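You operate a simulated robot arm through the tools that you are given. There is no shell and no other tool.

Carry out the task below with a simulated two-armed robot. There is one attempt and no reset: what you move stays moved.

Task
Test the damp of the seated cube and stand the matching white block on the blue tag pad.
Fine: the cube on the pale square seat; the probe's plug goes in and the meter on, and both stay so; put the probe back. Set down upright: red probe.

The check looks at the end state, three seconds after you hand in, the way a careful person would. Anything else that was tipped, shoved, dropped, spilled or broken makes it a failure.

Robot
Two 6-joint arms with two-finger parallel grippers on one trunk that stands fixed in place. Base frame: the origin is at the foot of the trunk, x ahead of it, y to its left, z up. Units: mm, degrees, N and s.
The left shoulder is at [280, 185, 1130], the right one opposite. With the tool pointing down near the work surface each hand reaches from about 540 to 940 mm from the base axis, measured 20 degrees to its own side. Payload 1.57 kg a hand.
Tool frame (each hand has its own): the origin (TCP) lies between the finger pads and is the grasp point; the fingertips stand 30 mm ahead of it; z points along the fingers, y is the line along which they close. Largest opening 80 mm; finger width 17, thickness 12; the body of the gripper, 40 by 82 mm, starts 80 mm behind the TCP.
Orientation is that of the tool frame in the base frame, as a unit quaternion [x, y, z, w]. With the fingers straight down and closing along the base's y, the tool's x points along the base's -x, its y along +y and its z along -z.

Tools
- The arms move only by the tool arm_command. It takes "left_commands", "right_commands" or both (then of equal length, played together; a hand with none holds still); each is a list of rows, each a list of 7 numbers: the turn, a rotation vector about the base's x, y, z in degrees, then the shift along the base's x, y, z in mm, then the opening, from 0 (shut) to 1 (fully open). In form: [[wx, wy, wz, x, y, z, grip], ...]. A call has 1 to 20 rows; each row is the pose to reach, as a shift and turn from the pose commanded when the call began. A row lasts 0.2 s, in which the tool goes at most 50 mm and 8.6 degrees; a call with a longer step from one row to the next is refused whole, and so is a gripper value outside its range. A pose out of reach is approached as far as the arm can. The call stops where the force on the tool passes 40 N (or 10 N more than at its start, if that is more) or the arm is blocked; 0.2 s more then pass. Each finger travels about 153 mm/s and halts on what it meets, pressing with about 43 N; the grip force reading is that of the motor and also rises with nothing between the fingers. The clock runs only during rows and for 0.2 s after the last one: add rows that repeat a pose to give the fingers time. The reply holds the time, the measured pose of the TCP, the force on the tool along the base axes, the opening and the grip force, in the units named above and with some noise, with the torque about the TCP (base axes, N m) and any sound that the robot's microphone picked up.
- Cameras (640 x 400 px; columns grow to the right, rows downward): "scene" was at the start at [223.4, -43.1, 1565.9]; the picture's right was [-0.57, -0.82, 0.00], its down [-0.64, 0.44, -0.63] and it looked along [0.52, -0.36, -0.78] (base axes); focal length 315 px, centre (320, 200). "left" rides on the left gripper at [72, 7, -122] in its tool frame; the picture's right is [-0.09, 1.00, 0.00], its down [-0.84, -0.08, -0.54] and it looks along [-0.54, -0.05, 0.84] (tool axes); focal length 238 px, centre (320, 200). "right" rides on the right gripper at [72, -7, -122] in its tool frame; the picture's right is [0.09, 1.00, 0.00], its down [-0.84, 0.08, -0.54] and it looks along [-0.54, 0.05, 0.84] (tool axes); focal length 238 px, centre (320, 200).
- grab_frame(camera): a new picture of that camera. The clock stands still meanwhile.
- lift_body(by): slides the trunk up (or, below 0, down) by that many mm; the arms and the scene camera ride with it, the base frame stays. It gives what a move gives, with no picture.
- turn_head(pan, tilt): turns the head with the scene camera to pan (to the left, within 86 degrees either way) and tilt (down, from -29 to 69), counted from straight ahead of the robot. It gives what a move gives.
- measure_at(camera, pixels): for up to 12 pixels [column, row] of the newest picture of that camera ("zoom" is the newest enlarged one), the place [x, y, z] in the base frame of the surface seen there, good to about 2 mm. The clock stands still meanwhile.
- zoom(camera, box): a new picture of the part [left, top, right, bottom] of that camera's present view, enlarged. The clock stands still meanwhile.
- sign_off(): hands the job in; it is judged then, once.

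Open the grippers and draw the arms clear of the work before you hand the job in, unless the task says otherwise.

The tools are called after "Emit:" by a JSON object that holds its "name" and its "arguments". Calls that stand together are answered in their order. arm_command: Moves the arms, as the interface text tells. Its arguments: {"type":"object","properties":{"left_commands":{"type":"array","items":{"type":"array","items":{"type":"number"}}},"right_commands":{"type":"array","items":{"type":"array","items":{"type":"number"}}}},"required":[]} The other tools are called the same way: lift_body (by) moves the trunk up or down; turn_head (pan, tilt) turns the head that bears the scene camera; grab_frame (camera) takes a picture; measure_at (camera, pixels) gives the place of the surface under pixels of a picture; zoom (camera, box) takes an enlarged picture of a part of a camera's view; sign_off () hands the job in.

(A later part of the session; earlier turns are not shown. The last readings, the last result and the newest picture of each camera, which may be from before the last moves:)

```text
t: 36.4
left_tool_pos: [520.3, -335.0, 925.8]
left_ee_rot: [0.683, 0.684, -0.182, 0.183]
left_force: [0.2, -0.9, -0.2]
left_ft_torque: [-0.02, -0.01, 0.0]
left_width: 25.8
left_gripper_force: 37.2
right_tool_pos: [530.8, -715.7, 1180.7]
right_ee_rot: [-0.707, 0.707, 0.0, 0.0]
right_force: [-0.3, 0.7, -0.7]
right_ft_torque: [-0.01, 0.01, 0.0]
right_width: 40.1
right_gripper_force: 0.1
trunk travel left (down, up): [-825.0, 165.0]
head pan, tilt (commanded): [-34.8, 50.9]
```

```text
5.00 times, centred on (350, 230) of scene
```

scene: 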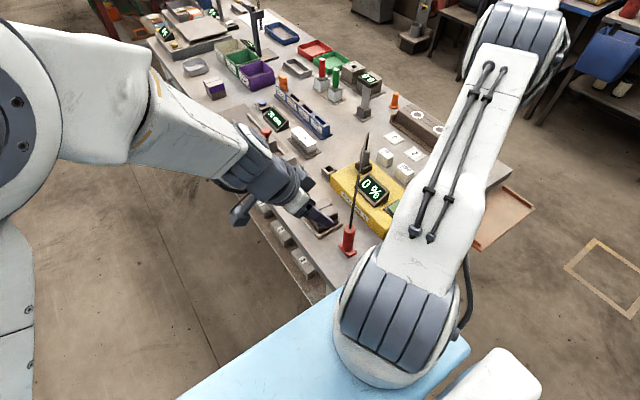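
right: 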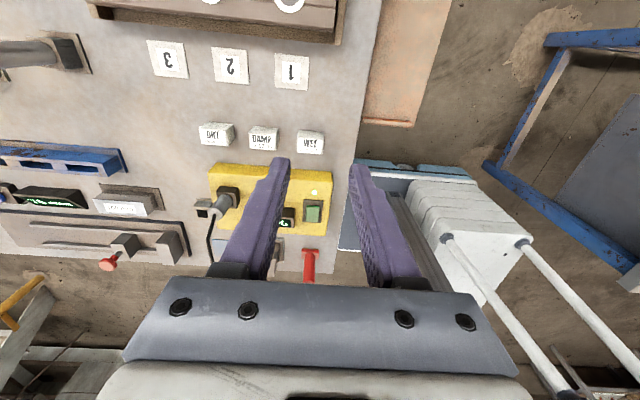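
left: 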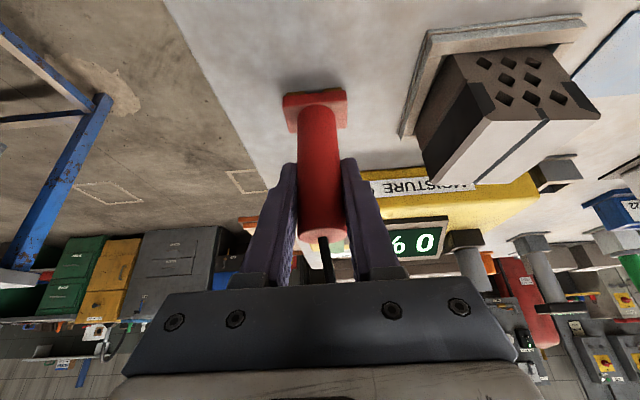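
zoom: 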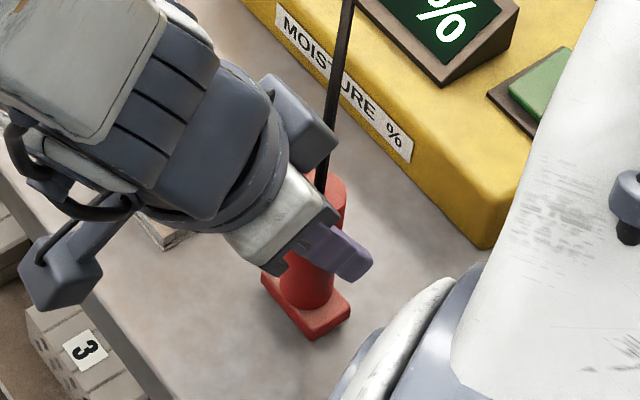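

Grip is firm (25.8 mm). I lift the probe 85 mm straight up.

Emit:
{"name": "arm_command", "arguments": {"left_commands": [[0, 0, 0, 0, 0, 10, 0.0], [0, 0, 0, 0, 0, 30, 0.0], [0, 0, 0, 0, 0, 55, 0.0], [0, 0, 0, 0, 0, 75, 0.0], [0, 0, 0, 0, 0, 85, 0.0], [0, 0, 0, 0, 0, 85, 0.0]]}}

Emit:
{"name": "grab_frame", "arguments": {"camera": "left"}}

Emit:
{"name": "grab_frame", "arguments": {"camera": "scene"}}

```text
t: 37.8
left_tool_pos: [520.8, -335.6, 1011.5]
left_ee_rot: [0.683, 0.683, -0.183, 0.183]
left_force: [-0.2, 0.4, -0.5]
left_ft_torque: [0.01, -0.01, 0.01]
left_width: 25.6
left_gripper_force: 37.5
right_tool_pos: [530.3, -714.1, 1179.6]
right_ee_rot: [0.707, -0.707, 0.0, 0.0]
right_force: [1.1, -0.2, -0.7]
right_ft_torque: [-0.01, 0.0, 0.0]
right_width: 40.1
right_gripper_force: 0.1
trunk travel left (down, up): [-825.0, 165.0]
head pan, tilt (commanded): [-34.8, 50.9]
```

```text
taken
```

left: 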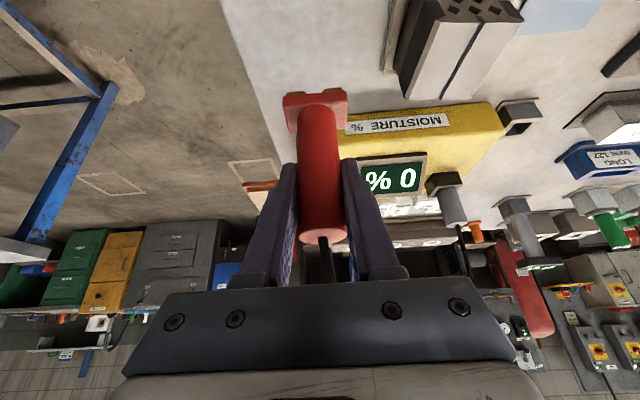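

```text
taken
```

scene: 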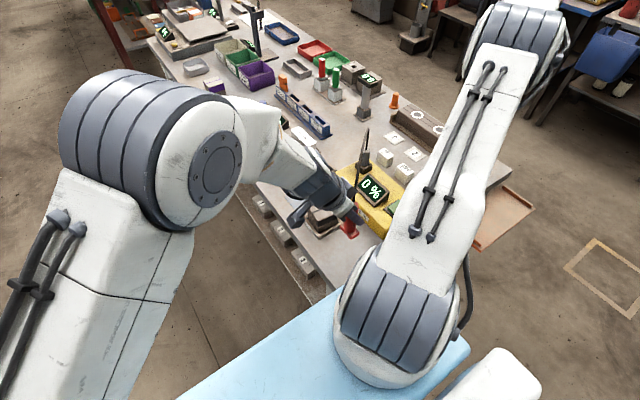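

Probe hangs upright with both brass contacts below. I carry it 109 mm in +x over the cube.

Emit:
{"name": "arm_command", "arguments": {"left_commands": [[0, 0, 0, 20, 0, 2, 0.0], [0, 0, 0, 50, 0, 2, 0.0], [0, 0, 0, 80, 0, 2, 0.0], [0, 0, 0, 100, 0, 2, 0.0], [0, 0, 0, 109.5, 0, 2, 0.0], [0, 0, 0, 109.5, 0, 2, 0.0]]}}

Emit:
{"name": "grab_frame", "arguments": {"camera": "left"}}

Emit:
{"name": "zoom", "arguments": {"camera": "left", "box": [260, 60, 400, 200]}}

Emit:
{"name": "grab_frame", "arguments": {"camera": "scene"}}

```text
t: 39.2
left_tool_pos: [631.8, -334.4, 1012.7]
left_ee_rot: [0.683, 0.683, -0.183, 0.183]
left_force: [0.5, -0.5, -0.4]
left_ft_torque: [0.04, 0.0, 0.0]
left_width: 25.6
left_gripper_force: 36.7
right_tool_pos: [529.7, -714.5, 1180.0]
right_ee_rot: [0.707, -0.707, 0.0, 0.001]
right_force: [0.7, -0.3, -0.6]
right_ft_torque: [0.02, 0.0, 0.04]
right_width: 40.0
right_gripper_force: 0.1
trunk travel left (down, up): [-825.0, 165.0]
head pan, tilt (commanded): [-34.8, 50.9]
```

```text
taken
```

left: 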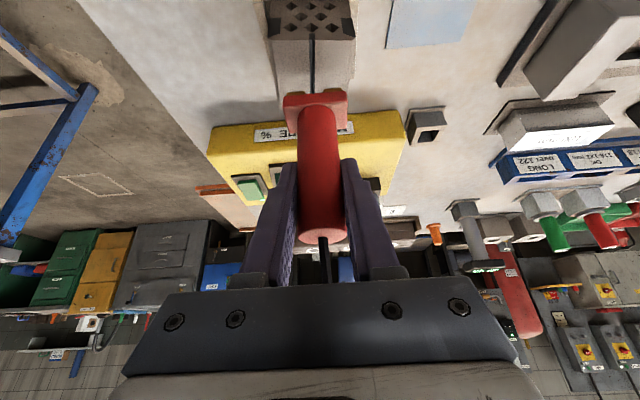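

```text
2.86 times, centred on (330, 130) of left
```

zoom: 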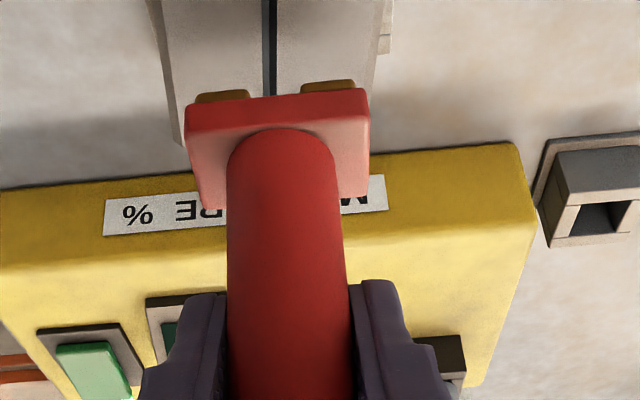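

```text
taken
```

scene: 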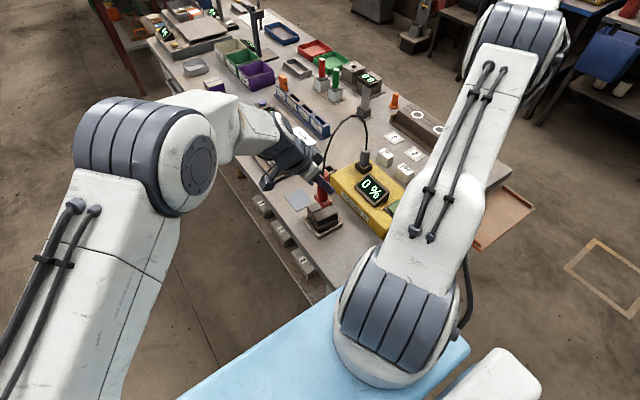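

The two contacts straddle the groove in this view. I measure foot edges against the cube's top edges before lowering.

Emit:
{"name": "measure_at", "arguments": {"camera": "zoom", "pixels": [[195, 115], [365, 100], [280, 115], [220, 96], [330, 86], [205, 190], [355, 180], [270, 50], [172, 60], [375, 70], [280, 200], [268, 80]]}}

Emit:
{"name": "measure_at", "arguments": {"camera": "left", "pixels": [[271, 42], [353, 38], [312, 42], [308, 80], [290, 60], [335, 60]]}}

```text
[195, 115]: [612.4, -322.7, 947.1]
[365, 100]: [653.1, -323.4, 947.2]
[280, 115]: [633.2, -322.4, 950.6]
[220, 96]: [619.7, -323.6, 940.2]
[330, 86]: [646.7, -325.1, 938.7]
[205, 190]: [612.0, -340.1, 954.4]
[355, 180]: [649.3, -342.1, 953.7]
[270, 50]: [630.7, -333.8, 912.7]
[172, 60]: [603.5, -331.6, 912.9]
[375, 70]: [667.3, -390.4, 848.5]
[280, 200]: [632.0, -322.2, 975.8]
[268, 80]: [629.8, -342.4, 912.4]
```

```text
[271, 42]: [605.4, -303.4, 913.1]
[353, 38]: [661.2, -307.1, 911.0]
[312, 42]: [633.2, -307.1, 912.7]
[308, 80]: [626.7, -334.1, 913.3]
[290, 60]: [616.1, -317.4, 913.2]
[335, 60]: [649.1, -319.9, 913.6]
```

Contact midpoint is x≈632.8, groove x≈630.7 and y is centred; contacts are 25 mm above the top. I shift −2 mm in x and lower 20 mm.

Emit:
{"name": "arm_command", "arguments": {"left_commands": [[0, 0, 0, -2, 0, -5, 0.0], [0, 0, 0, -2, 0, -12, 0.0], [0, 0, 0, -2, 0, -18, 0.0], [0, 0, 0, -2, 0, -21, 0.0], [0, 0, 0, -2, 0, -21, 0.0]]}}

Emit:
{"name": "zoom", "arguments": {"camera": "left", "box": [240, 20, 400, 180]}}

Emit:
{"name": "zoom", "arguments": {"camera": "scene", "box": [280, 110, 420, 250]}}

```text
t: 40.4
left_tool_pos: [628.9, -335.3, 991.7]
left_ee_rot: [0.683, 0.683, -0.182, 0.183]
left_force: [-0.1, -0.4, -0.6]
left_ft_torque: [0.0, 0.04, 0.01]
left_width: 25.6
left_gripper_force: 37.0
right_tool_pos: [530.5, -715.3, 1180.1]
right_ee_rot: [-0.707, 0.708, 0.0, 0.001]
right_force: [-0.1, -0.3, -0.4]
right_ft_torque: [0.0, -0.02, 0.02]
right_width: 40.1
right_gripper_force: 0.0
trunk travel left (down, up): [-825.0, 165.0]
head pan, tilt (commanded): [-34.8, 50.9]
```

```text
2.50 times, centred on (320, 100) of left
```

zoom: 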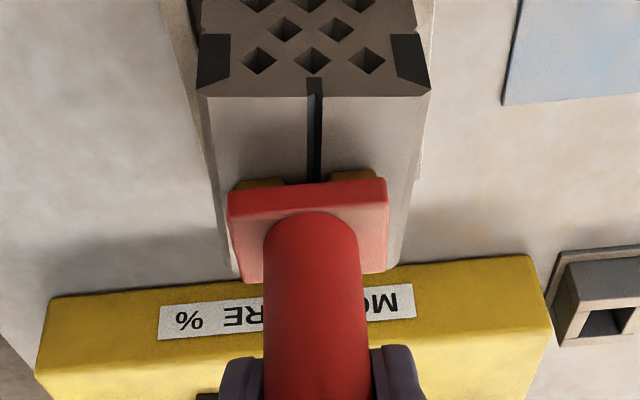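

```text
2.86 times, centred on (350, 180) of scene
```

zoom: 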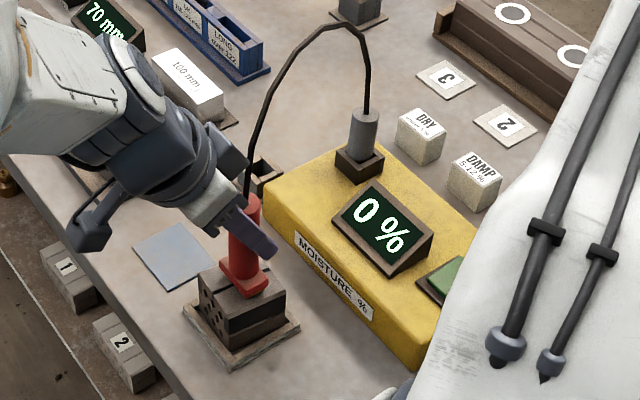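

The contacts are a few mm above the cube, straddling the groove, still 0 %. I lower in small steps until they touch.

Emit:
{"name": "arm_command", "arguments": {"left_commands": [[0, 0, 0, 0, 0, -1.5, 0.0], [0, 0, 0, 0, 0, -3, 0.0], [0, 0, 0, 0, 0, -4, 0.0], [0, 0, 0, 0, 0, -4, 0.0]]}}

Emit:
{"name": "zoom", "arguments": {"camera": "scene", "box": [280, 110, 420, 250]}}

```text
t: 41.4
left_tool_pos: [629.9, -335.1, 990.6]
left_ee_rot: [0.682, 0.683, -0.185, 0.185]
left_force: [-4.0, 4.8, 17.1]
left_ft_torque: [0.42, 0.35, 0.01]
left_width: 25.7
left_gripper_force: 36.7
right_tool_pos: [529.5, -713.6, 1180.7]
right_ee_rot: [0.707, -0.707, 0.001, 0.0]
right_force: [1.0, -0.1, 0.2]
right_ft_torque: [0.01, 0.02, 0.02]
right_width: 40.3
right_gripper_force: 0.0
trunk travel left (down, up): [-825.0, 165.0]
head pan, tilt (commanded): [-34.8, 50.9]
```

```text
2.86 times, centred on (350, 180) of scene
```

zoom: 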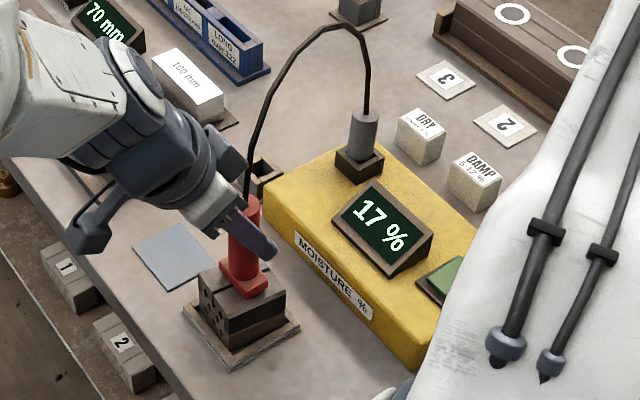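

The display jumps to 17 % under 17 N contact. I ease the push slightly and hold still about 2 s to see whether the reading is steady.

Emit:
{"name": "arm_command", "arguments": {"left_commands": [[0, 0, 0, 0, 0, 1, 0.0], [0, 0, 0, 0, 0, 1, 0.0], [0, 0, 0, 0, 0, 1, 0.0], [0, 0, 0, 0, 0, 1, 0.0], [0, 0, 0, 0, 0, 1, 0.0], [0, 0, 0, 0, 0, 1, 0.0], [0, 0, 0, 0, 0, 1, 0.0], [0, 0, 0, 0, 0, 1, 0.0]]}}

Emit:
{"name": "zoom", "arguments": {"camera": "scene", "box": [300, 130, 410, 250]}}

Emit:
{"name": "zoom", "arguments": {"camera": "left", "box": [240, 20, 400, 180]}}

```text
t: 43.2
left_tool_pos: [629.2, -335.9, 988.5]
left_ee_rot: [0.683, 0.683, -0.182, 0.184]
left_force: [-2.3, -2.5, 19.3]
left_ft_torque: [-0.17, 0.13, 0.05]
left_width: 25.9
left_gripper_force: 36.8
right_tool_pos: [528.8, -714.0, 1179.5]
right_ee_rot: [0.708, -0.707, 0.0, 0.0]
right_force: [-0.6, 0.1, 0.1]
right_ft_torque: [0.0, 0.01, 0.01]
right_width: 39.9
right_gripper_force: 0.0
trunk travel left (down, up): [-825.0, 165.0]
head pan, tilt (commanded): [-34.8, 50.9]
```

```text
3.33 times, centred on (355, 190) of scene
```

zoom: 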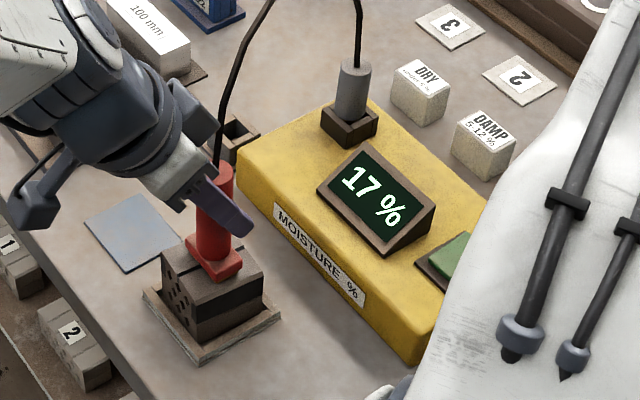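

```text
2.50 times, centred on (320, 100) of left
```

zoom: 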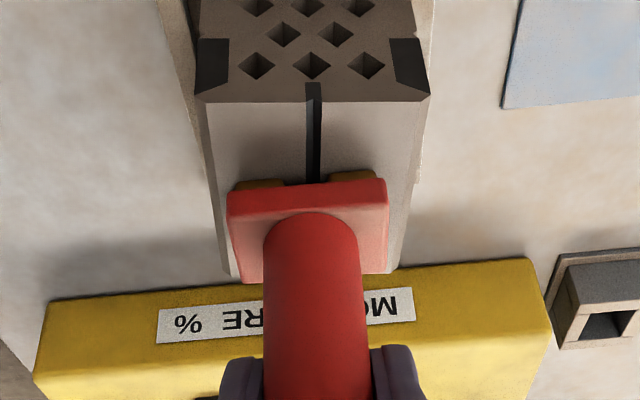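

The reading holds steady at 17 % → the WET block (over 12 %) matches. I lift the probe off the cube and carry it back over its original place.

Emit:
{"name": "arm_command", "arguments": {"left_commands": [[0, 0, 0, 0, 0, 4, 0.0], [0, 0, 0, 0, 0, 14, 0.0], [0, 0, 0, 0, 0, 24, 0.0], [0, 0, 0, -20, 0, 24, 0.0], [0, 0, 0, -55, 0, 24, 0.0], [0, 0, 0, -90, 0, 24, 0.0], [0, 0, 0, -107.5, 0, 24, 0.0], [0, 0, 0, -107.5, 0, 24, 0.0]]}}

Emit:
{"name": "grab_frame", "arguments": {"camera": "left"}}

Emit:
{"name": "zoom", "arguments": {"camera": "scene", "box": [290, 130, 410, 270]}}

```text
t: 45.0
left_tool_pos: [521.5, -334.3, 1013.5]
left_ee_rot: [0.683, 0.683, -0.183, 0.183]
left_force: [-0.7, -0.5, -1.1]
left_ft_torque: [-0.01, 0.02, -0.01]
left_width: 26.1
left_gripper_force: 37.1
right_tool_pos: [528.7, -714.9, 1180.5]
right_ee_rot: [-0.707, 0.707, 0.0, 0.0]
right_force: [0.1, 0.3, -0.7]
right_ft_torque: [0.02, -0.01, 0.03]
right_width: 40.0
right_gripper_force: 0.1
trunk travel left (down, up): [-825.0, 165.0]
head pan, tilt (commanded): [-34.8, 50.9]
```

```text
taken
```

left: 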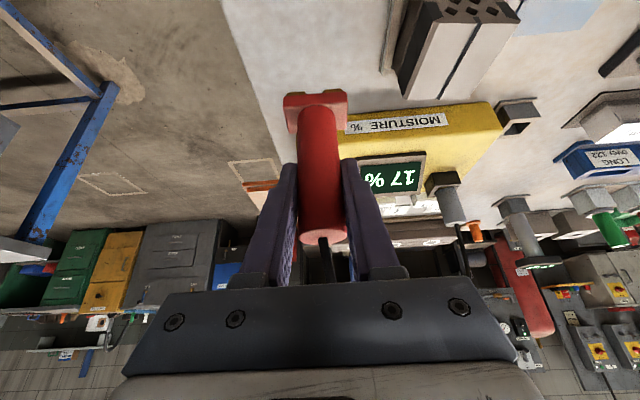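

```text
2.86 times, centred on (350, 200) of scene
```

zoom: 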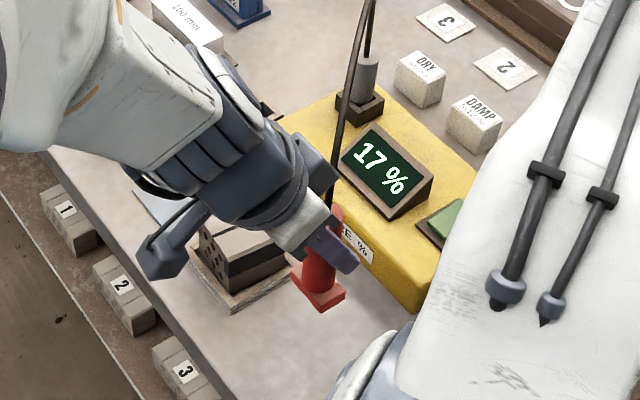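

The meter holds 17 %. Before setting down I check that the probe still hangs upright in the grip and how low its contacts are.

Emit:
{"name": "zoom", "arguments": {"camera": "left", "box": [260, 70, 380, 250]}}

Emit:
{"name": "measure_at", "arguments": {"camera": "left", "pixels": [[287, 98], [346, 96], [316, 97], [317, 120], [318, 145], [320, 170], [322, 200], [322, 228], [290, 120], [344, 118]]}}

```text
2.22 times, centred on (320, 160) of left
```

zoom: 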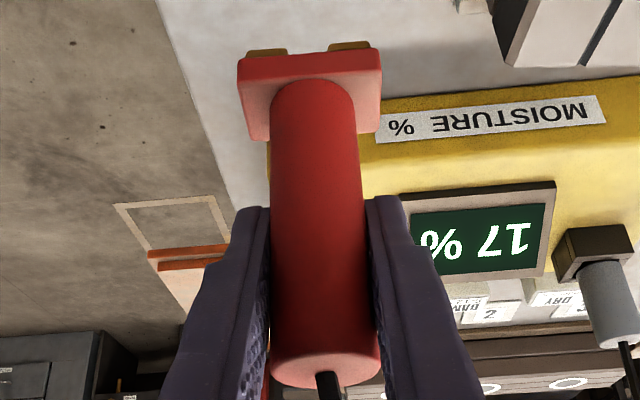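

```text
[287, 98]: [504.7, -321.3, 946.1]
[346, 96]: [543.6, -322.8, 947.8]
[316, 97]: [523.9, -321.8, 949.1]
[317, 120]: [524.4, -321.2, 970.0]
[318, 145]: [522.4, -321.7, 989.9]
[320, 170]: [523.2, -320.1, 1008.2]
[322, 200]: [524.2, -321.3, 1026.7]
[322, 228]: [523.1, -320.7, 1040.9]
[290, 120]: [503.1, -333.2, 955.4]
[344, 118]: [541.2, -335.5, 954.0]
```

The probe is plumb (its face stays at y≈−321 from foot to top). I lower 84 mm, then creep to touch the table.

Emit:
{"name": "arm_command", "arguments": {"left_commands": [[0, 0, 0, 0, 0, -20, 0.0], [0, 0, 0, 0, 0, -45, 0.0], [0, 0, 0, 0, 0, -65, 0.0], [0, 0, 0, 0, 0, -77, 0.0], [0, 0, 0, 0, 0, -83, 0.0], [0, 0, 0, 0, 0, -85, 0.0], [0, 0, 0, 0, 0, -86, 0.0], [0, 0, 0, 0, 0, -86, 0.0]]}}

Emit:
{"name": "zoom", "arguments": {"camera": "left", "box": [260, 70, 380, 250]}}

Emit:
{"name": "zoom", "arguments": {"camera": "scene", "box": [310, 190, 380, 270]}}

```text
t: 46.8
left_tool_pos: [521.0, -335.5, 928.2]
left_ee_rot: [0.683, 0.683, -0.183, 0.183]
left_force: [0.9, 0.5, -1.9]
left_ft_torque: [-0.03, -0.02, 0.01]
left_width: 25.7
left_gripper_force: 37.4
right_tool_pos: [530.3, -714.3, 1179.5]
right_ee_rot: [0.707, -0.707, 0.0, 0.0]
right_force: [-0.1, 0.0, -0.6]
right_ft_torque: [-0.01, -0.01, -0.05]
right_width: 39.9
right_gripper_force: 0.1
trunk travel left (down, up): [-825.0, 165.0]
head pan, tilt (commanded): [-34.8, 50.9]
```

```text
2.22 times, centred on (320, 160) of left
```

zoom: 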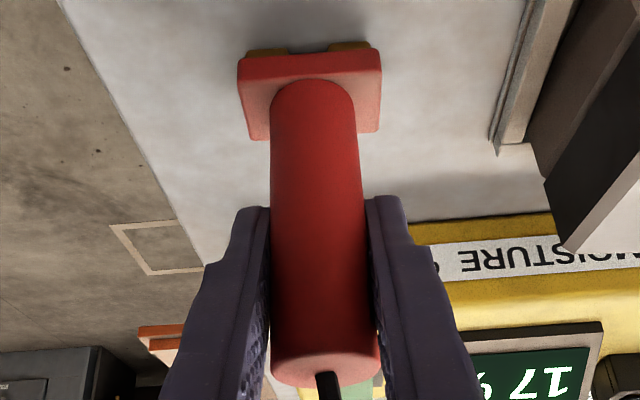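

```text
5.00 times, centred on (345, 230) of scene
```

zoom: 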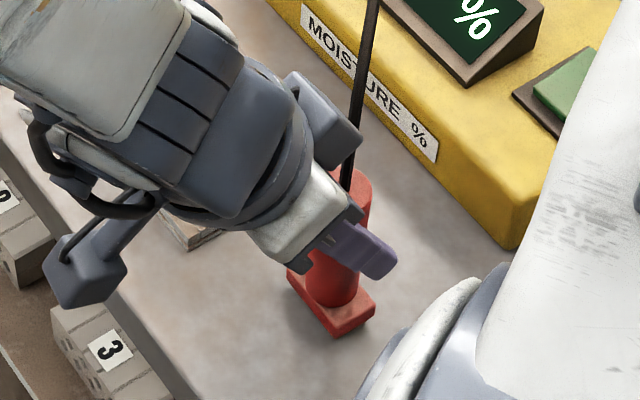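

TCP z reads 928.2 against 925.8 at the grasp, no contact force yet. I creep down another 2 mm.

Emit:
{"name": "arm_command", "arguments": {"left_commands": [[0, 0, 0, 0, 0, -0.8, 0.0], [0, 0, 0, 0, 0, -1.6, 0.0], [0, 0, 0, 0, 0, -1.6, 0.0]]}}

```text
t: 47.6
left_tool_pos: [521.8, -335.8, 925.0]
left_ee_rot: [0.683, 0.683, -0.183, 0.183]
left_force: [-1.0, 0.8, 2.8]
left_ft_torque: [0.1, 0.1, -0.01]
left_width: 25.9
left_gripper_force: 36.4
right_tool_pos: [530.2, -714.6, 1180.2]
right_ee_rot: [0.707, -0.707, 0.0, 0.0]
right_force: [-0.7, -0.6, -0.3]
right_ft_torque: [0.0, -0.02, 0.01]
right_width: 39.9
right_gripper_force: 0.0
trunk travel left (down, up): [-825.0, 165.0]
head pan, tilt (commanded): [-34.8, 50.9]
```

The foot has touched down (2.8 N, TCP z 925). I open the fingers gently and check that the probe stands.

Emit:
{"name": "arm_command", "arguments": {"left_commands": [[0, 0, 0, 0, 0, 0, 0.35], [0, 0, 0, 0, 0, 0, 0.45], [0, 0, 0, 0, 0, 0, 0.6], [0, 0, 0, 0, 0, 0, 0.6]]}}

Emit:
{"name": "grab_frame", "arguments": {"camera": "left"}}

Emit:
{"name": "zoom", "arguments": {"camera": "scene", "box": [310, 190, 380, 270]}}

```text
t: 48.6
left_tool_pos: [520.8, -335.3, 925.3]
left_ee_rot: [0.683, 0.683, -0.184, 0.183]
left_force: [-0.4, -0.2, -0.4]
left_ft_torque: [-0.01, -0.01, 0.0]
left_width: 48.2
left_gripper_force: 0.2
right_tool_pos: [530.0, -714.0, 1180.0]
right_ee_rot: [0.707, -0.707, 0.0, 0.0]
right_force: [0.3, -0.1, -0.4]
right_ft_torque: [0.01, 0.03, 0.0]
right_width: 40.1
right_gripper_force: 0.1
trunk travel left (down, up): [-825.0, 165.0]
head pan, tilt (commanded): [-34.8, 50.9]
```

```text
taken
```

left: 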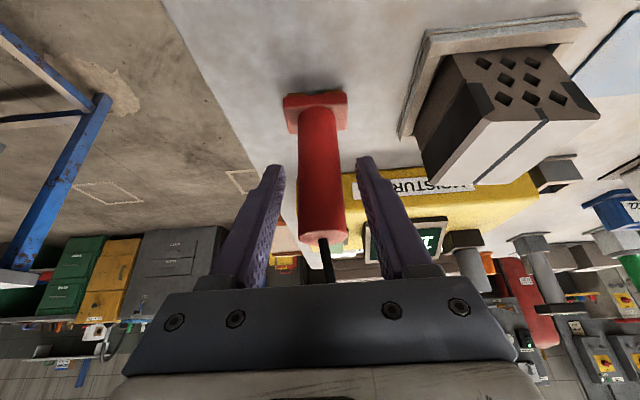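

```text
5.00 times, centred on (345, 230) of scene
```

zoom: 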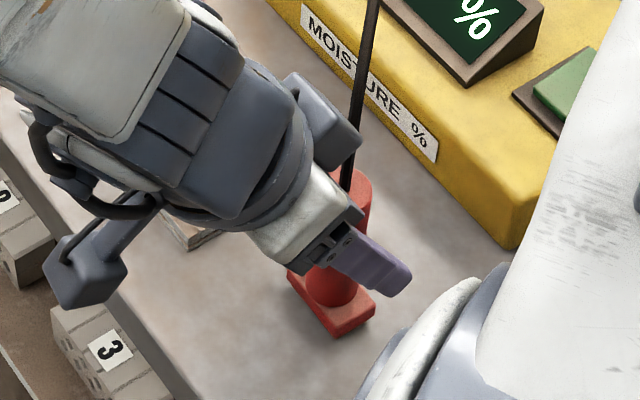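

The probe stands on its own. I draw the left hand back along its axis (+y, up) without touching it or the cable.

Emit:
{"name": "arm_command", "arguments": {"left_commands": [[0, 0, 0, 0, 10, 17, 0.6], [0, 0, 0, 0, 25, 43, 0.6], [0, 0, 0, 0, 47, 80, 0.6], [0, 0, 0, 0, 70, 120, 0.6], [0, 0, 0, 0, 94, 160, 0.6], [0, 0, 0, 0, 120, 195, 0.6], [0, 0, 0, 0, 120, 195, 0.6]]}}

Emit:
{"name": "grab_frame", "arguments": {"camera": "left"}}

Emit:
{"name": "grab_frame", "arguments": {"camera": "scene"}}

```text
t: 50.2
left_tool_pos: [520.0, -215.6, 1121.0]
left_ee_rot: [0.683, 0.683, -0.183, 0.183]
left_force: [-0.4, 0.0, -0.2]
left_ft_torque: [0.03, -0.01, 0.02]
left_width: 47.8
left_gripper_force: 0.0
right_tool_pos: [529.8, -714.9, 1179.7]
right_ee_rot: [0.707, -0.707, -0.001, 0.0]
right_force: [0.0, 0.6, -0.3]
right_ft_torque: [0.0, -0.03, -0.01]
right_width: 39.9
right_gripper_force: 0.1
trunk travel left (down, up): [-825.0, 165.0]
head pan, tilt (commanded): [-34.8, 50.9]
```

```text
taken
```

left: 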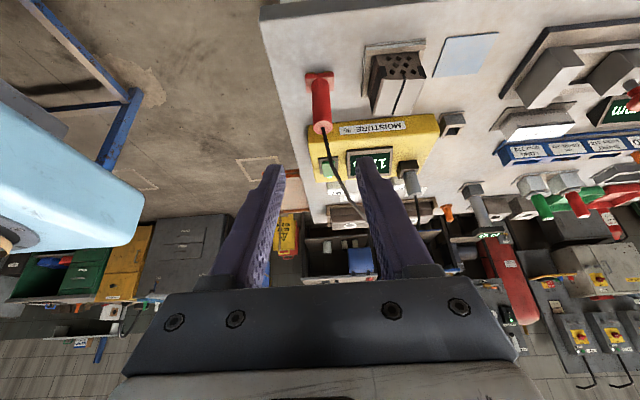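

```text
taken
```

scene: 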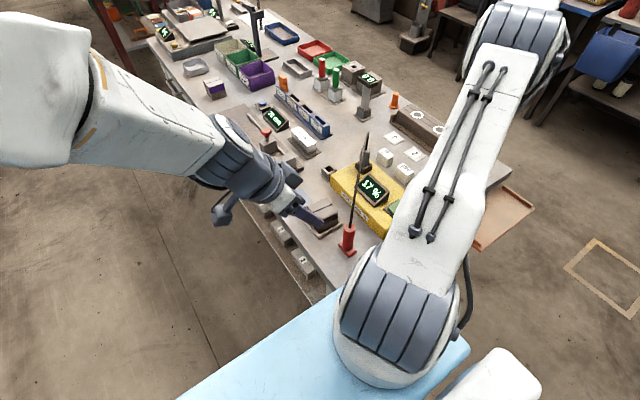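

The probe is back and upright, display still 17 %. I withdraw the left arm further, and then look at the pad's surroundings and the cable's height for carrying the WET block.

Emit:
{"name": "arm_command", "arguments": {"left_commands": [[0, 0, 0, 0, 30, 20, 0.8], [7, 0, 0, 0, 65, 45, 1.0], [14, 0, 0, 5, 105, 65, 1.0], [21, 0, 0, 10, 145, 85, 1.0], [28, 0, 0, 15, 185, 105, 1.0], [30, 0, 0, 20, 225, 125, 1.0], [30, 0, 0, 20, 255, 140, 1.0], [30, 0, 0, 20, 255, 140, 1.0]]}}

Emit:
{"name": "grab_frame", "arguments": {"camera": "left"}}

Emit:
{"name": "grab_frame", "arguments": {"camera": "scene"}}

Emit:
{"name": "grab_frame", "arguments": {"camera": "right"}}

```text
t: 52.0
left_tool_pos: [540.3, 41.1, 1261.3]
left_ee_rot: [0.707, 0.707, -0.001, 0.0]
left_force: [0.5, 0.3, 0.0]
left_ft_torque: [0.0, -0.03, 0.01]
left_width: 80.1
left_gripper_force: 0.0
right_tool_pos: [529.6, -714.2, 1179.2]
right_ee_rot: [0.707, -0.707, 0.0, 0.0]
right_force: [-0.4, -0.1, -0.2]
right_ft_torque: [-0.02, -0.01, -0.01]
right_width: 40.1
right_gripper_force: 0.0
trunk travel left (down, up): [-825.0, 165.0]
head pan, tilt (commanded): [-34.8, 50.9]
```

```text
taken
```

left: 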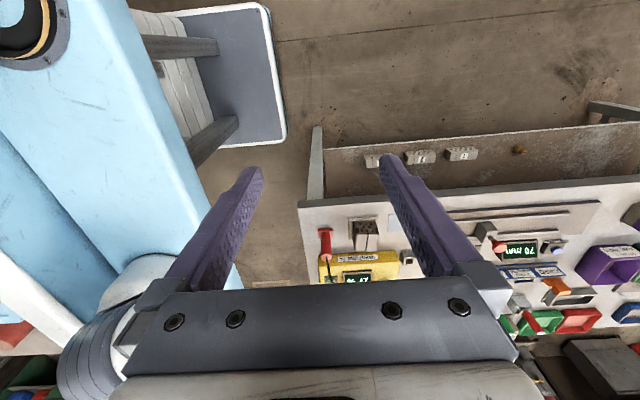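

```text
taken
```

scene: 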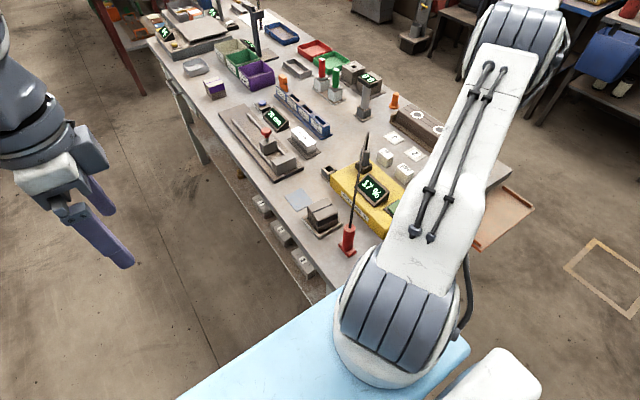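

```text
taken
```

right: 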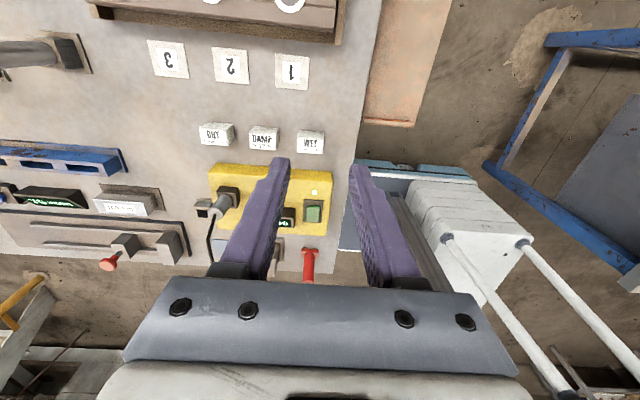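

The left arm is clear. I zoom in the scene on pad, cube and probe, and in the right camera on the WET block, and measure.

Emit:
{"name": "zoom", "arguments": {"camera": "scene", "box": [250, 150, 370, 260]}}

Emit:
{"name": "measure_at", "arguments": {"camera": "zoom", "pixels": [[189, 240], [240, 205], [305, 250], [230, 285], [235, 225], [255, 245], [225, 255], [215, 130], [270, 90], [100, 200], [170, 170], [130, 190]]}}

Emit:
{"name": "zoom", "arguments": {"camera": "right", "box": [270, 110, 350, 170]}}

Emit:
{"name": "measure_at", "arguments": {"camera": "zoom", "pixels": [[205, 165], [435, 180], [205, 275], [420, 295], [320, 220], [210, 310], [420, 335], [310, 180], [315, 285], [200, 220], [430, 240], [320, 340]]}}

```text
3.64 times, centred on (310, 205) of scene
```

zoom: 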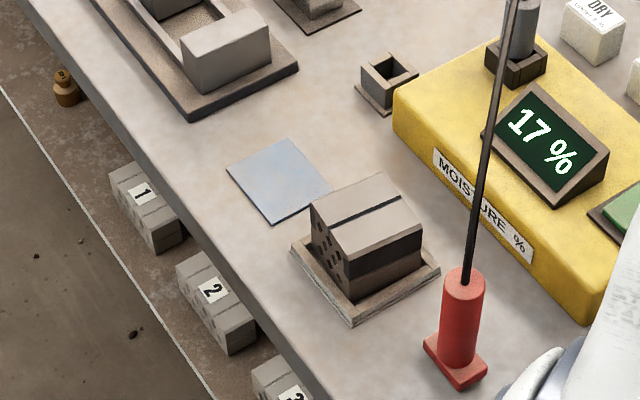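

```text
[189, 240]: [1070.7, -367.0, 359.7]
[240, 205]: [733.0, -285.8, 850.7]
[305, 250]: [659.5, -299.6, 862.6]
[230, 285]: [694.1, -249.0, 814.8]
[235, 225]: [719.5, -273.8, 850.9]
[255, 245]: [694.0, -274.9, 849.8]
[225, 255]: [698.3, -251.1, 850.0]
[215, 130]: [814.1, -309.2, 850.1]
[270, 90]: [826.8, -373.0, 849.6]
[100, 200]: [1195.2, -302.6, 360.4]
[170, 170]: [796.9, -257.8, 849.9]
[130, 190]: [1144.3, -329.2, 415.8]
```

```text
6.67 times, centred on (310, 140) of right
```

zoom: 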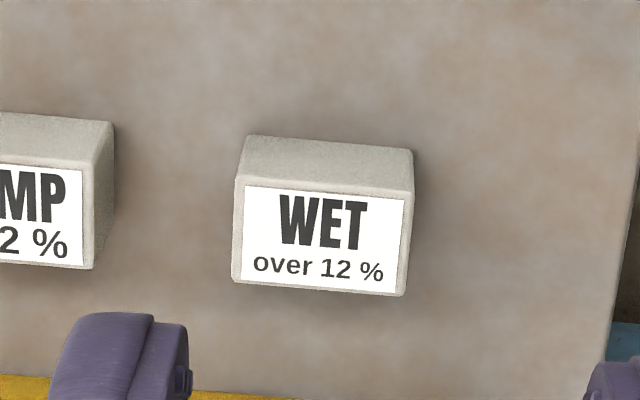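

```text
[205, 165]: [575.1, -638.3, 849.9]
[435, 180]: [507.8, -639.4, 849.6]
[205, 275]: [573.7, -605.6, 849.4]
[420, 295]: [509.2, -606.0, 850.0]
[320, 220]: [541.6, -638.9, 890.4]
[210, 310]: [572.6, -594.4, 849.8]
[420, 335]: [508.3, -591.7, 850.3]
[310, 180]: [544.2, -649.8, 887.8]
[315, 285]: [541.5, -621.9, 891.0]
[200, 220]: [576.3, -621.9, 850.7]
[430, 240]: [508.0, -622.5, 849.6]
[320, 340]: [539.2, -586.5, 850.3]
```

I re-measure with the right pixels: pad corners (228,170),(288,138),(332,190),(272,223) and the WET block's top corners.

Emit:
{"name": "measure_at", "arguments": {"camera": "zoom", "pixels": [[240, 183], [411, 192], [403, 292], [236, 280], [322, 240], [250, 138], [410, 152], [245, 230], [405, 240], [320, 190], [320, 286]]}}

Emit:
{"name": "zoom", "arguments": {"camera": "scene", "box": [250, 150, 370, 260]}}

Emit:
{"name": "measure_at", "arguments": {"camera": "zoom", "pixels": [[230, 170], [288, 141], [328, 188], [272, 220], [280, 180], [191, 117], [297, 68], [470, 270], [460, 310], [430, 345], [483, 370], [312, 208]]}}

```text
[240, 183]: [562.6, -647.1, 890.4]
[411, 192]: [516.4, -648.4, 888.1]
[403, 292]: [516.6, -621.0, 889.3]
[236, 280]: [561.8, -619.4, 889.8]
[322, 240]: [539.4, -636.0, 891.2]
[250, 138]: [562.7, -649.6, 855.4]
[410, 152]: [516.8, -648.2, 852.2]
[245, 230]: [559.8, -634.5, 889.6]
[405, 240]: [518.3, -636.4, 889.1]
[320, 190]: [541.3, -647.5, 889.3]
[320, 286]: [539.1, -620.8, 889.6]
```

```text
3.64 times, centred on (310, 205) of scene
```

zoom: 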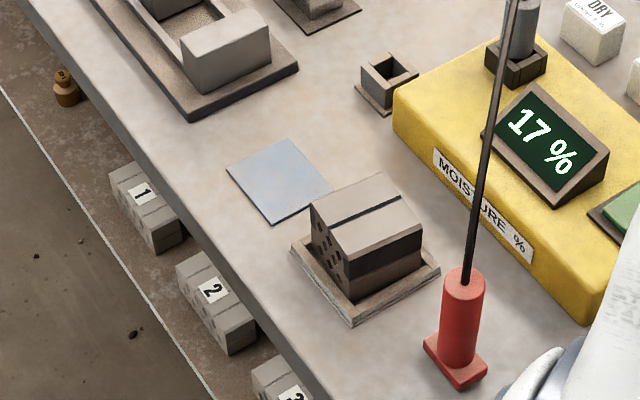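

```text
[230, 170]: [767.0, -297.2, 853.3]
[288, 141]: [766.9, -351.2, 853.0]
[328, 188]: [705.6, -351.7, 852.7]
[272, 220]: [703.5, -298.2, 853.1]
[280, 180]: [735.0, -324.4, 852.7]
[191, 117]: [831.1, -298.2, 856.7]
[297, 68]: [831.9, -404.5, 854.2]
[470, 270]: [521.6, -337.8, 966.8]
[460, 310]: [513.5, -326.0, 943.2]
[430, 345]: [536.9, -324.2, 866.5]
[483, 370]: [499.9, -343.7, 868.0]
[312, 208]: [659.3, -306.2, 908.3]
```

Pad: x 704–768, y −352…−297, centre ≈[736,−324.5], top 853. WET block: centre ≈[539.6,−634.5], 46×28, top 890. I bring the right hand above the WET block with the fingers open 68 mm.

Emit:
{"name": "arm_command", "arguments": {"right_commands": [[0, 0, 0, 5, 20, -35, 0.7], [0, 0, 0, 9.8, 45, -75, 0.85], [0, 0, 0, 9.8, 65, -118, 0.85], [0, 0, 0, 9.8, 80, -160, 0.85], [0, 0, 0, 9.8, 80, -205, 0.85], [0, 0, 0, 9.8, 80, -220, 0.85], [0, 0, 0, 9.8, 80, -220, 0.85]]}}

Emit:
{"name": "grab_frame", "arguments": {"camera": "right"}}

Emit:
{"name": "zoom", "arguments": {"camera": "right", "box": [240, 110, 400, 230]}}

```text
t: 53.6
left_tool_pos: [541.0, 41.0, 1261.0]
left_ee_rot: [0.707, 0.708, 0.0, 0.0]
left_force: [0.7, 0.7, 0.2]
left_ft_torque: [0.03, -0.01, 0.02]
left_width: 79.8
left_gripper_force: 0.1
right_tool_pos: [537.2, -635.0, 961.1]
right_ee_rot: [-0.706, 0.708, 0.0, 0.001]
right_force: [-0.4, 0.0, 0.2]
right_ft_torque: [0.03, 0.0, -0.01]
right_width: 68.1
right_gripper_force: 0.2
trunk travel left (down, up): [-825.0, 165.0]
head pan, tilt (commanded): [-34.8, 50.9]
```

```text
taken
```

right: 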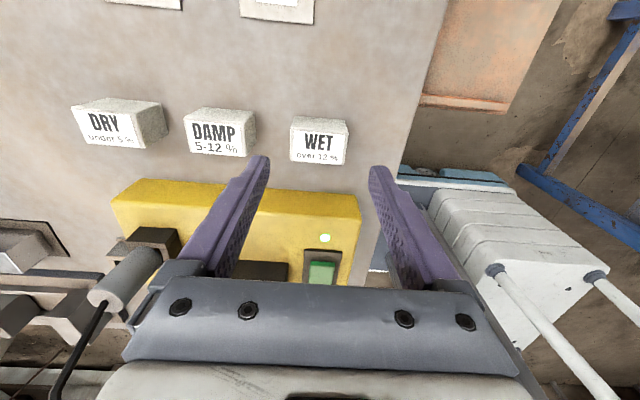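

```text
3.33 times, centred on (320, 170) of right
```

zoom: 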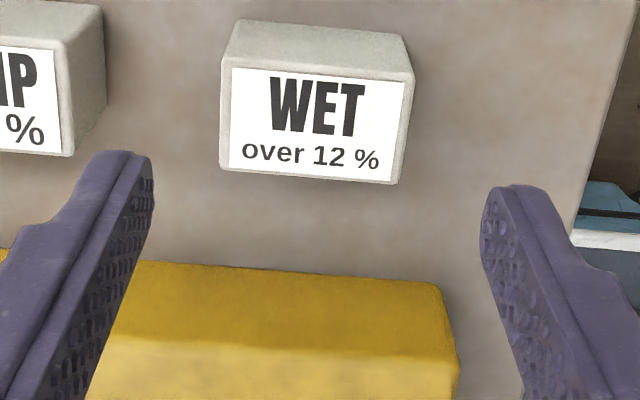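

I measure the block's corners again from this nearer view.

Emit:
{"name": "measure_at", "arguments": {"camera": "zoom", "pixels": [[225, 72], [410, 85], [222, 165], [398, 182], [315, 120], [238, 24], [404, 40], [315, 72], [310, 172]]}}

```text
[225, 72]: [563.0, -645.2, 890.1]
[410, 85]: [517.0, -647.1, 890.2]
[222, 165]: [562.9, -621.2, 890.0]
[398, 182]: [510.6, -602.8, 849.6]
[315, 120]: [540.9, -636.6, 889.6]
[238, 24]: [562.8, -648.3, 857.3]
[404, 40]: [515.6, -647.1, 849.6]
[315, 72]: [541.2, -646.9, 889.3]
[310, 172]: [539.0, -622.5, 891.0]
```

Centre ≈[540,−634] agrees. I lower around the block (TCP to z≈888, fingertips ≈858).

Emit:
{"name": "arm_command", "arguments": {"right_commands": [[0, 0, 0, 0.5, 0.5, -25, 0.85], [0, 0, 0, 0.5, 0.5, -50, 0.85], [0, 0, 0, 0.5, 0.5, -65, 0.85], [0, 0, 0, 0.5, 0.5, -72, 0.85], [0, 0, 0, 0.5, 0.5, -72, 0.85]]}}

Emit:
{"name": "grab_frame", "arguments": {"camera": "right"}}

```text
t: 54.8
left_tool_pos: [540.5, 41.1, 1259.0]
left_ee_rot: [0.708, 0.707, 0.0, 0.0]
left_force: [0.4, 0.3, 0.2]
left_ft_torque: [0.0, -0.01, -0.02]
left_width: 79.7
left_gripper_force: 0.0
right_tool_pos: [540.9, -635.3, 888.3]
right_ee_rot: [0.707, -0.707, 0.0, -0.001]
right_force: [-0.1, -1.0, 0.2]
right_ft_torque: [-0.02, -0.01, -0.04]
right_width: 68.2
right_gripper_force: 0.0
trunk travel left (down, up): [-825.0, 165.0]
head pan, tilt (commanded): [-34.8, 50.9]
```

```text
taken
```

right: 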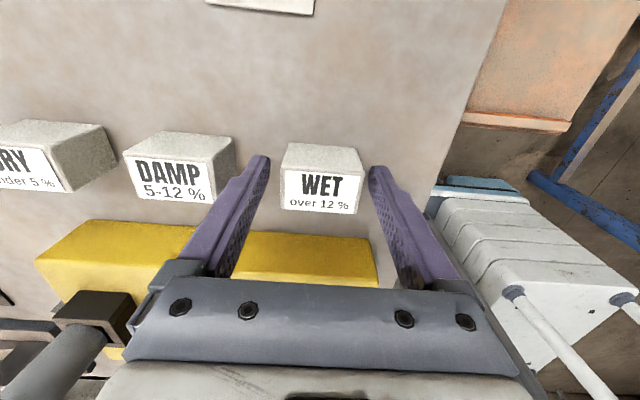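

The fingers are either side of the WET block, clear of DAMP. I close on it.

Emit:
{"name": "arm_command", "arguments": {"right_commands": [[0, 0, 0, 0, 0, 0, 0.65], [0, 0, 0, 0, 0, 0, 0.5], [0, 0, 0, 0, 0, 0, 0.3], [0, 0, 0, 0, 0, 0, 0.3]]}}

Emit:
{"name": "grab_frame", "arguments": {"camera": "right"}}

```text
t: 55.8
left_tool_pos: [541.0, 40.6, 1260.1]
left_ee_rot: [0.707, 0.707, 0.0, 0.0]
left_force: [0.4, 0.2, 0.7]
left_ft_torque: [-0.01, 0.0, 0.0]
left_width: 80.1
left_gripper_force: 0.1
right_tool_pos: [540.7, -634.9, 888.4]
right_ee_rot: [0.707, -0.707, 0.0, 0.0]
right_force: [0.4, 0.4, 0.8]
right_ft_torque: [-0.04, -0.02, 0.01]
right_width: 46.5
right_gripper_force: 43.1
trunk travel left (down, up): [-825.0, 165.0]
head pan, tilt (commanded): [-34.8, 50.9]
```

```text
taken
```

right: 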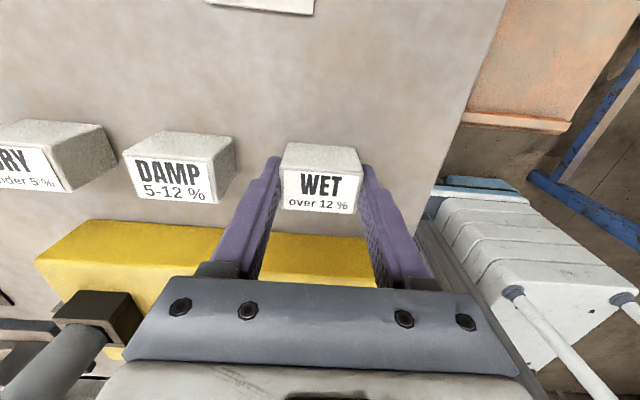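

Held firmly (46.5 mm, 43 N). I lift it straight up well above the cable's height.

Emit:
{"name": "arm_command", "arguments": {"right_commands": [[0, 0, 0, 0, 0, 10, 0.3], [0, 0, 0, 0, 0, 40, 0.3], [0, 0, 0, 0, 0, 85, 0.3], [0, 0, 0, 0, 0, 130, 0.3], [0, 0, 0, 0, 0, 175, 0.3], [0, 0, 0, 0, 0, 220, 0.3], [0, 0, 0, 0, 0, 265, 0.3], [0, 0, 0, 0, 0, 305, 0.3], [0, 0, 0, 0, 0, 305, 0.3]]}}

Emit:
{"name": "grab_frame", "arguments": {"camera": "right"}}

Emit:
{"name": "grab_frame", "arguments": {"camera": "scene"}}

```text
t: 57.8
left_tool_pos: [539.0, 41.7, 1260.3]
left_ee_rot: [0.707, 0.707, 0.0, 0.0]
left_force: [0.2, 1.0, 0.4]
left_ft_torque: [-0.01, 0.01, 0.0]
left_width: 79.8
left_gripper_force: 0.0
right_tool_pos: [540.9, -638.0, 1193.1]
right_ee_rot: [-0.707, 0.707, 0.001, 0.0]
right_force: [0.2, -0.4, -0.6]
right_ft_torque: [0.02, 0.02, -0.01]
right_width: 24.1
right_gripper_force: 0.0
trunk travel left (down, up): [-825.0, 165.0]
head pan, tilt (commanded): [-34.8, 50.9]
```

```text
taken
```

right: 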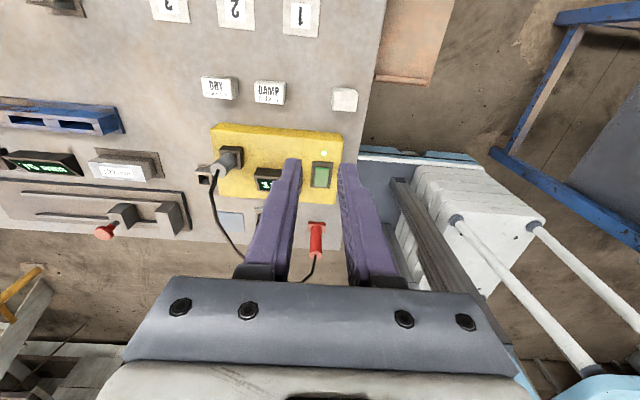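

```text
taken
```

scene: 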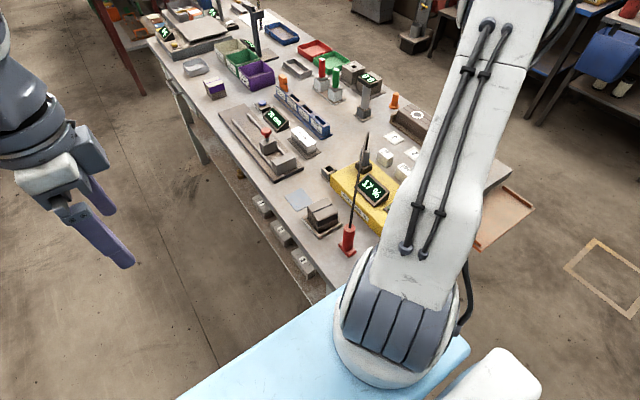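

The grip lost the block: the fingers have closed to 24 mm and the WET block lies near its old spot at (345,98), label not facing up. I look closely before recovering it.

Emit:
{"name": "zoom", "arguments": {"camera": "right", "box": [305, 65, 385, 130]}}

Emit:
{"name": "zoom", "arguments": {"camera": "right", "box": [190, 60, 390, 220]}}

Emit:
{"name": "measure_at", "arguments": {"camera": "right", "pixels": [[345, 98], [334, 90], [357, 91], [334, 107], [356, 109], [345, 88], [345, 110], [330, 98], [360, 98]]}}

```text
6.15 times, centred on (345, 98) of right
```

zoom: 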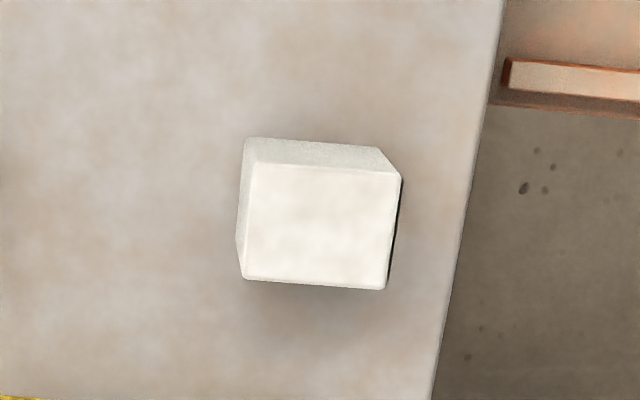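

```text
2.50 times, centred on (290, 140) of right
```

zoom: 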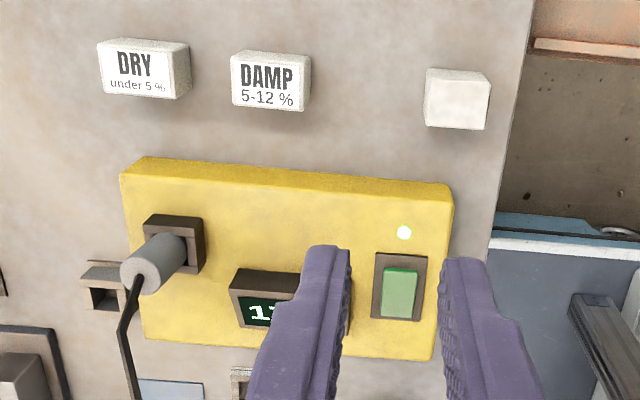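

```text
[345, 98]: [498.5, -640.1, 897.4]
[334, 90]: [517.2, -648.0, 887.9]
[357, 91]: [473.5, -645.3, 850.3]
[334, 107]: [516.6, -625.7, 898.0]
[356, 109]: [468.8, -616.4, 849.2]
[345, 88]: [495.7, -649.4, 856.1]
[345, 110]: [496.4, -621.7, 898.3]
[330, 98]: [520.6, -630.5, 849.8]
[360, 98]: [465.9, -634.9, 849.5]
```

The block rolled over its −x bottom edge: it now stands on end (top z≈898, x≈477–517, y≈−648…−621), label facing −x; nothing else moved. I check the surroundings (orange tray, table edge) before planning a grasp from the −x side that lets me turn it label-up again.

Emit:
{"name": "measure_at", "arguments": {"camera": "right", "pixels": [[415, 30], [385, 80], [430, 78], [368, 60], [360, 140], [375, 20], [400, 155], [450, 160], [420, 170], [340, 250], [480, 200], [345, 93]]}}

Emit:
{"name": "grab_frame", "arguments": {"camera": "right"}}

```text
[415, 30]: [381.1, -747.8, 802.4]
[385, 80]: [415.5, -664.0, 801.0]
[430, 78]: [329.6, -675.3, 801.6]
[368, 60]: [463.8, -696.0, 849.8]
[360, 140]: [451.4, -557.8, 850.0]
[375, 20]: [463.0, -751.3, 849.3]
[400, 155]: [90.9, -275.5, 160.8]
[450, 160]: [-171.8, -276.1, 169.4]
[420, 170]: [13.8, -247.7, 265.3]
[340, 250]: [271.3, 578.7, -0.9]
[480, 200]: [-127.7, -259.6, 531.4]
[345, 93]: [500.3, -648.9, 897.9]
```

```text
taken
```

right: 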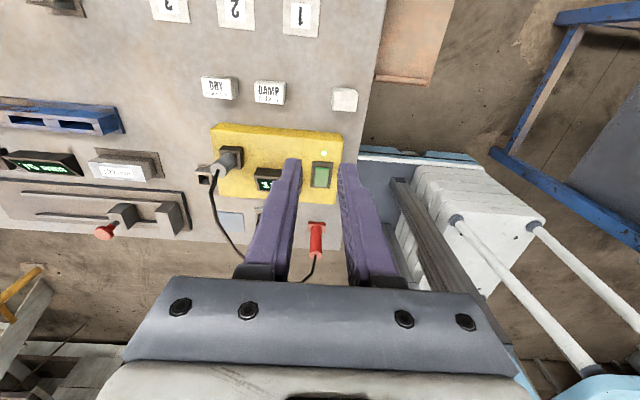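

The tray is low (z≈802) and out of the way. I yaw the right hand back by −90° (closing along y) while moving toward x≈440 at height.

Emit:
{"name": "arm_command", "arguments": {"right_commands": [[0, 0, -8, -10, 0, 0, 0.6], [0, 0, -16, -20, 0, 0, 0.8], [0, 0, -24, -30, 0, 0, 0.8], [0, 0, -32, -40, 0, 0, 0.8], [0, 0, -40, -50, 0, 0, 0.8], [0, 0, -48, -60, 0, 0, 0.8], [0, 0, -56, -70, 0, 0, 0.8], [0, 0, -64, -80, 0, 0, 0.8], [0, 0, -72, -90, 0, 0, 0.8], [0, 0, -80, -100, 0, 0, 0.8], [0, 0, -88, -100, 0, 0, 0.8], [0, 0, -90, -100, 0, 0, 0.8], [0, 0, -90, -100, 0, 0, 0.8]]}}

Emit:
{"name": "grab_frame", "arguments": {"camera": "right"}}

Emit:
{"name": "grab_frame", "arguments": {"camera": "scene"}}

```text
t: 60.6
left_tool_pos: [540.2, 40.7, 1260.7]
left_ee_rot: [0.707, 0.707, 0.0, 0.0]
left_force: [0.2, -0.3, 0.1]
left_ft_torque: [0.01, -0.01, 0.0]
left_width: 80.0
left_gripper_force: 0.1
right_tool_pos: [438.5, -634.6, 1193.1]
right_ee_rot: [0.0, 1.0, 0.0, -0.001]
right_force: [0.7, -0.1, 0.2]
right_ft_torque: [0.0, 0.01, -0.03]
right_width: 63.6
right_gripper_force: 0.0
trunk travel left (down, up): [-825.0, 165.0]
head pan, tilt (commanded): [-34.8, 50.9]
```

```text
taken
```

right: 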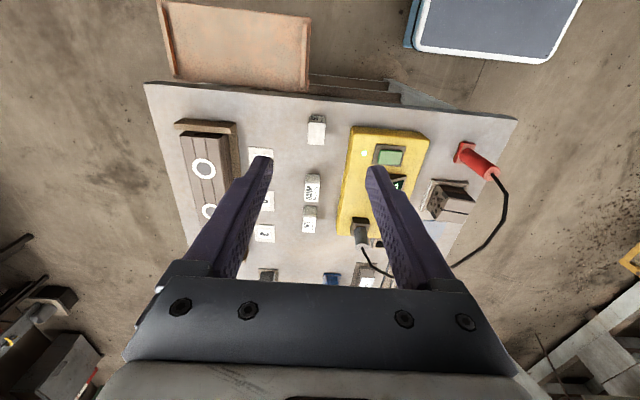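

```text
taken
```

scene: 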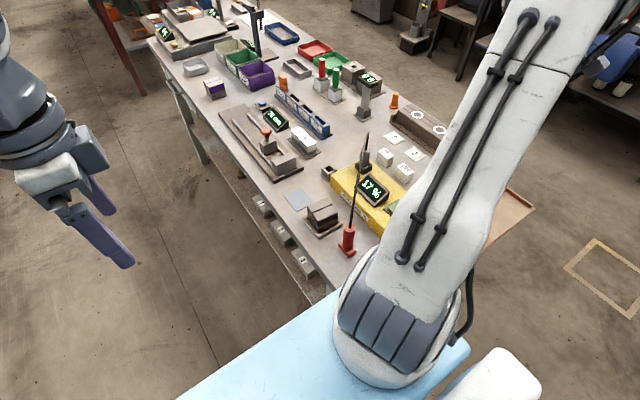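

I enlarge the block (316,130) from here, where its −x face should be visible.

Emit:
{"name": "zoom", "arguments": {"camera": "right", "box": [286, 100, 356, 160]}}

Emit:
{"name": "measure_at", "arguments": {"camera": "zoom", "pixels": [[240, 100], [300, 105], [350, 115], [240, 210], [300, 230], [345, 240], [300, 140], [300, 260], [250, 300], [340, 300], [300, 180], [240, 150]]}}

```text
6.67 times, centred on (321, 130) of right
```

zoom: 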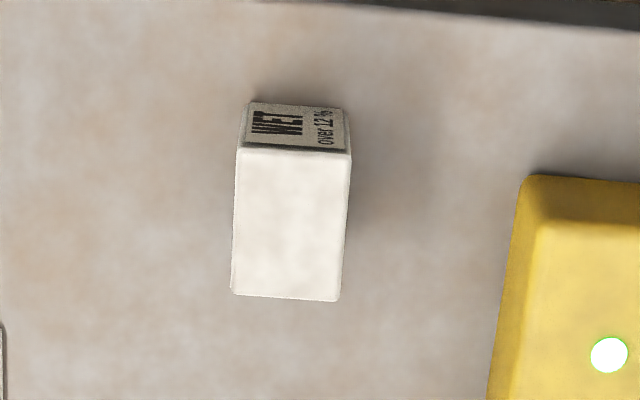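

```text
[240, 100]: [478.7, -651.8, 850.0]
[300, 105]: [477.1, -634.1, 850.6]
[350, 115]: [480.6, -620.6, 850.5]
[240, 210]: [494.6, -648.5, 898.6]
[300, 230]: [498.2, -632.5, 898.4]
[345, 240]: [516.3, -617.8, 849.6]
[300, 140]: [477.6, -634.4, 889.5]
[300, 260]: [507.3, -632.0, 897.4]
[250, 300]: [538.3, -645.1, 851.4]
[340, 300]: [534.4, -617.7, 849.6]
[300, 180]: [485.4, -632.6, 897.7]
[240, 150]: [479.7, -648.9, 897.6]
```

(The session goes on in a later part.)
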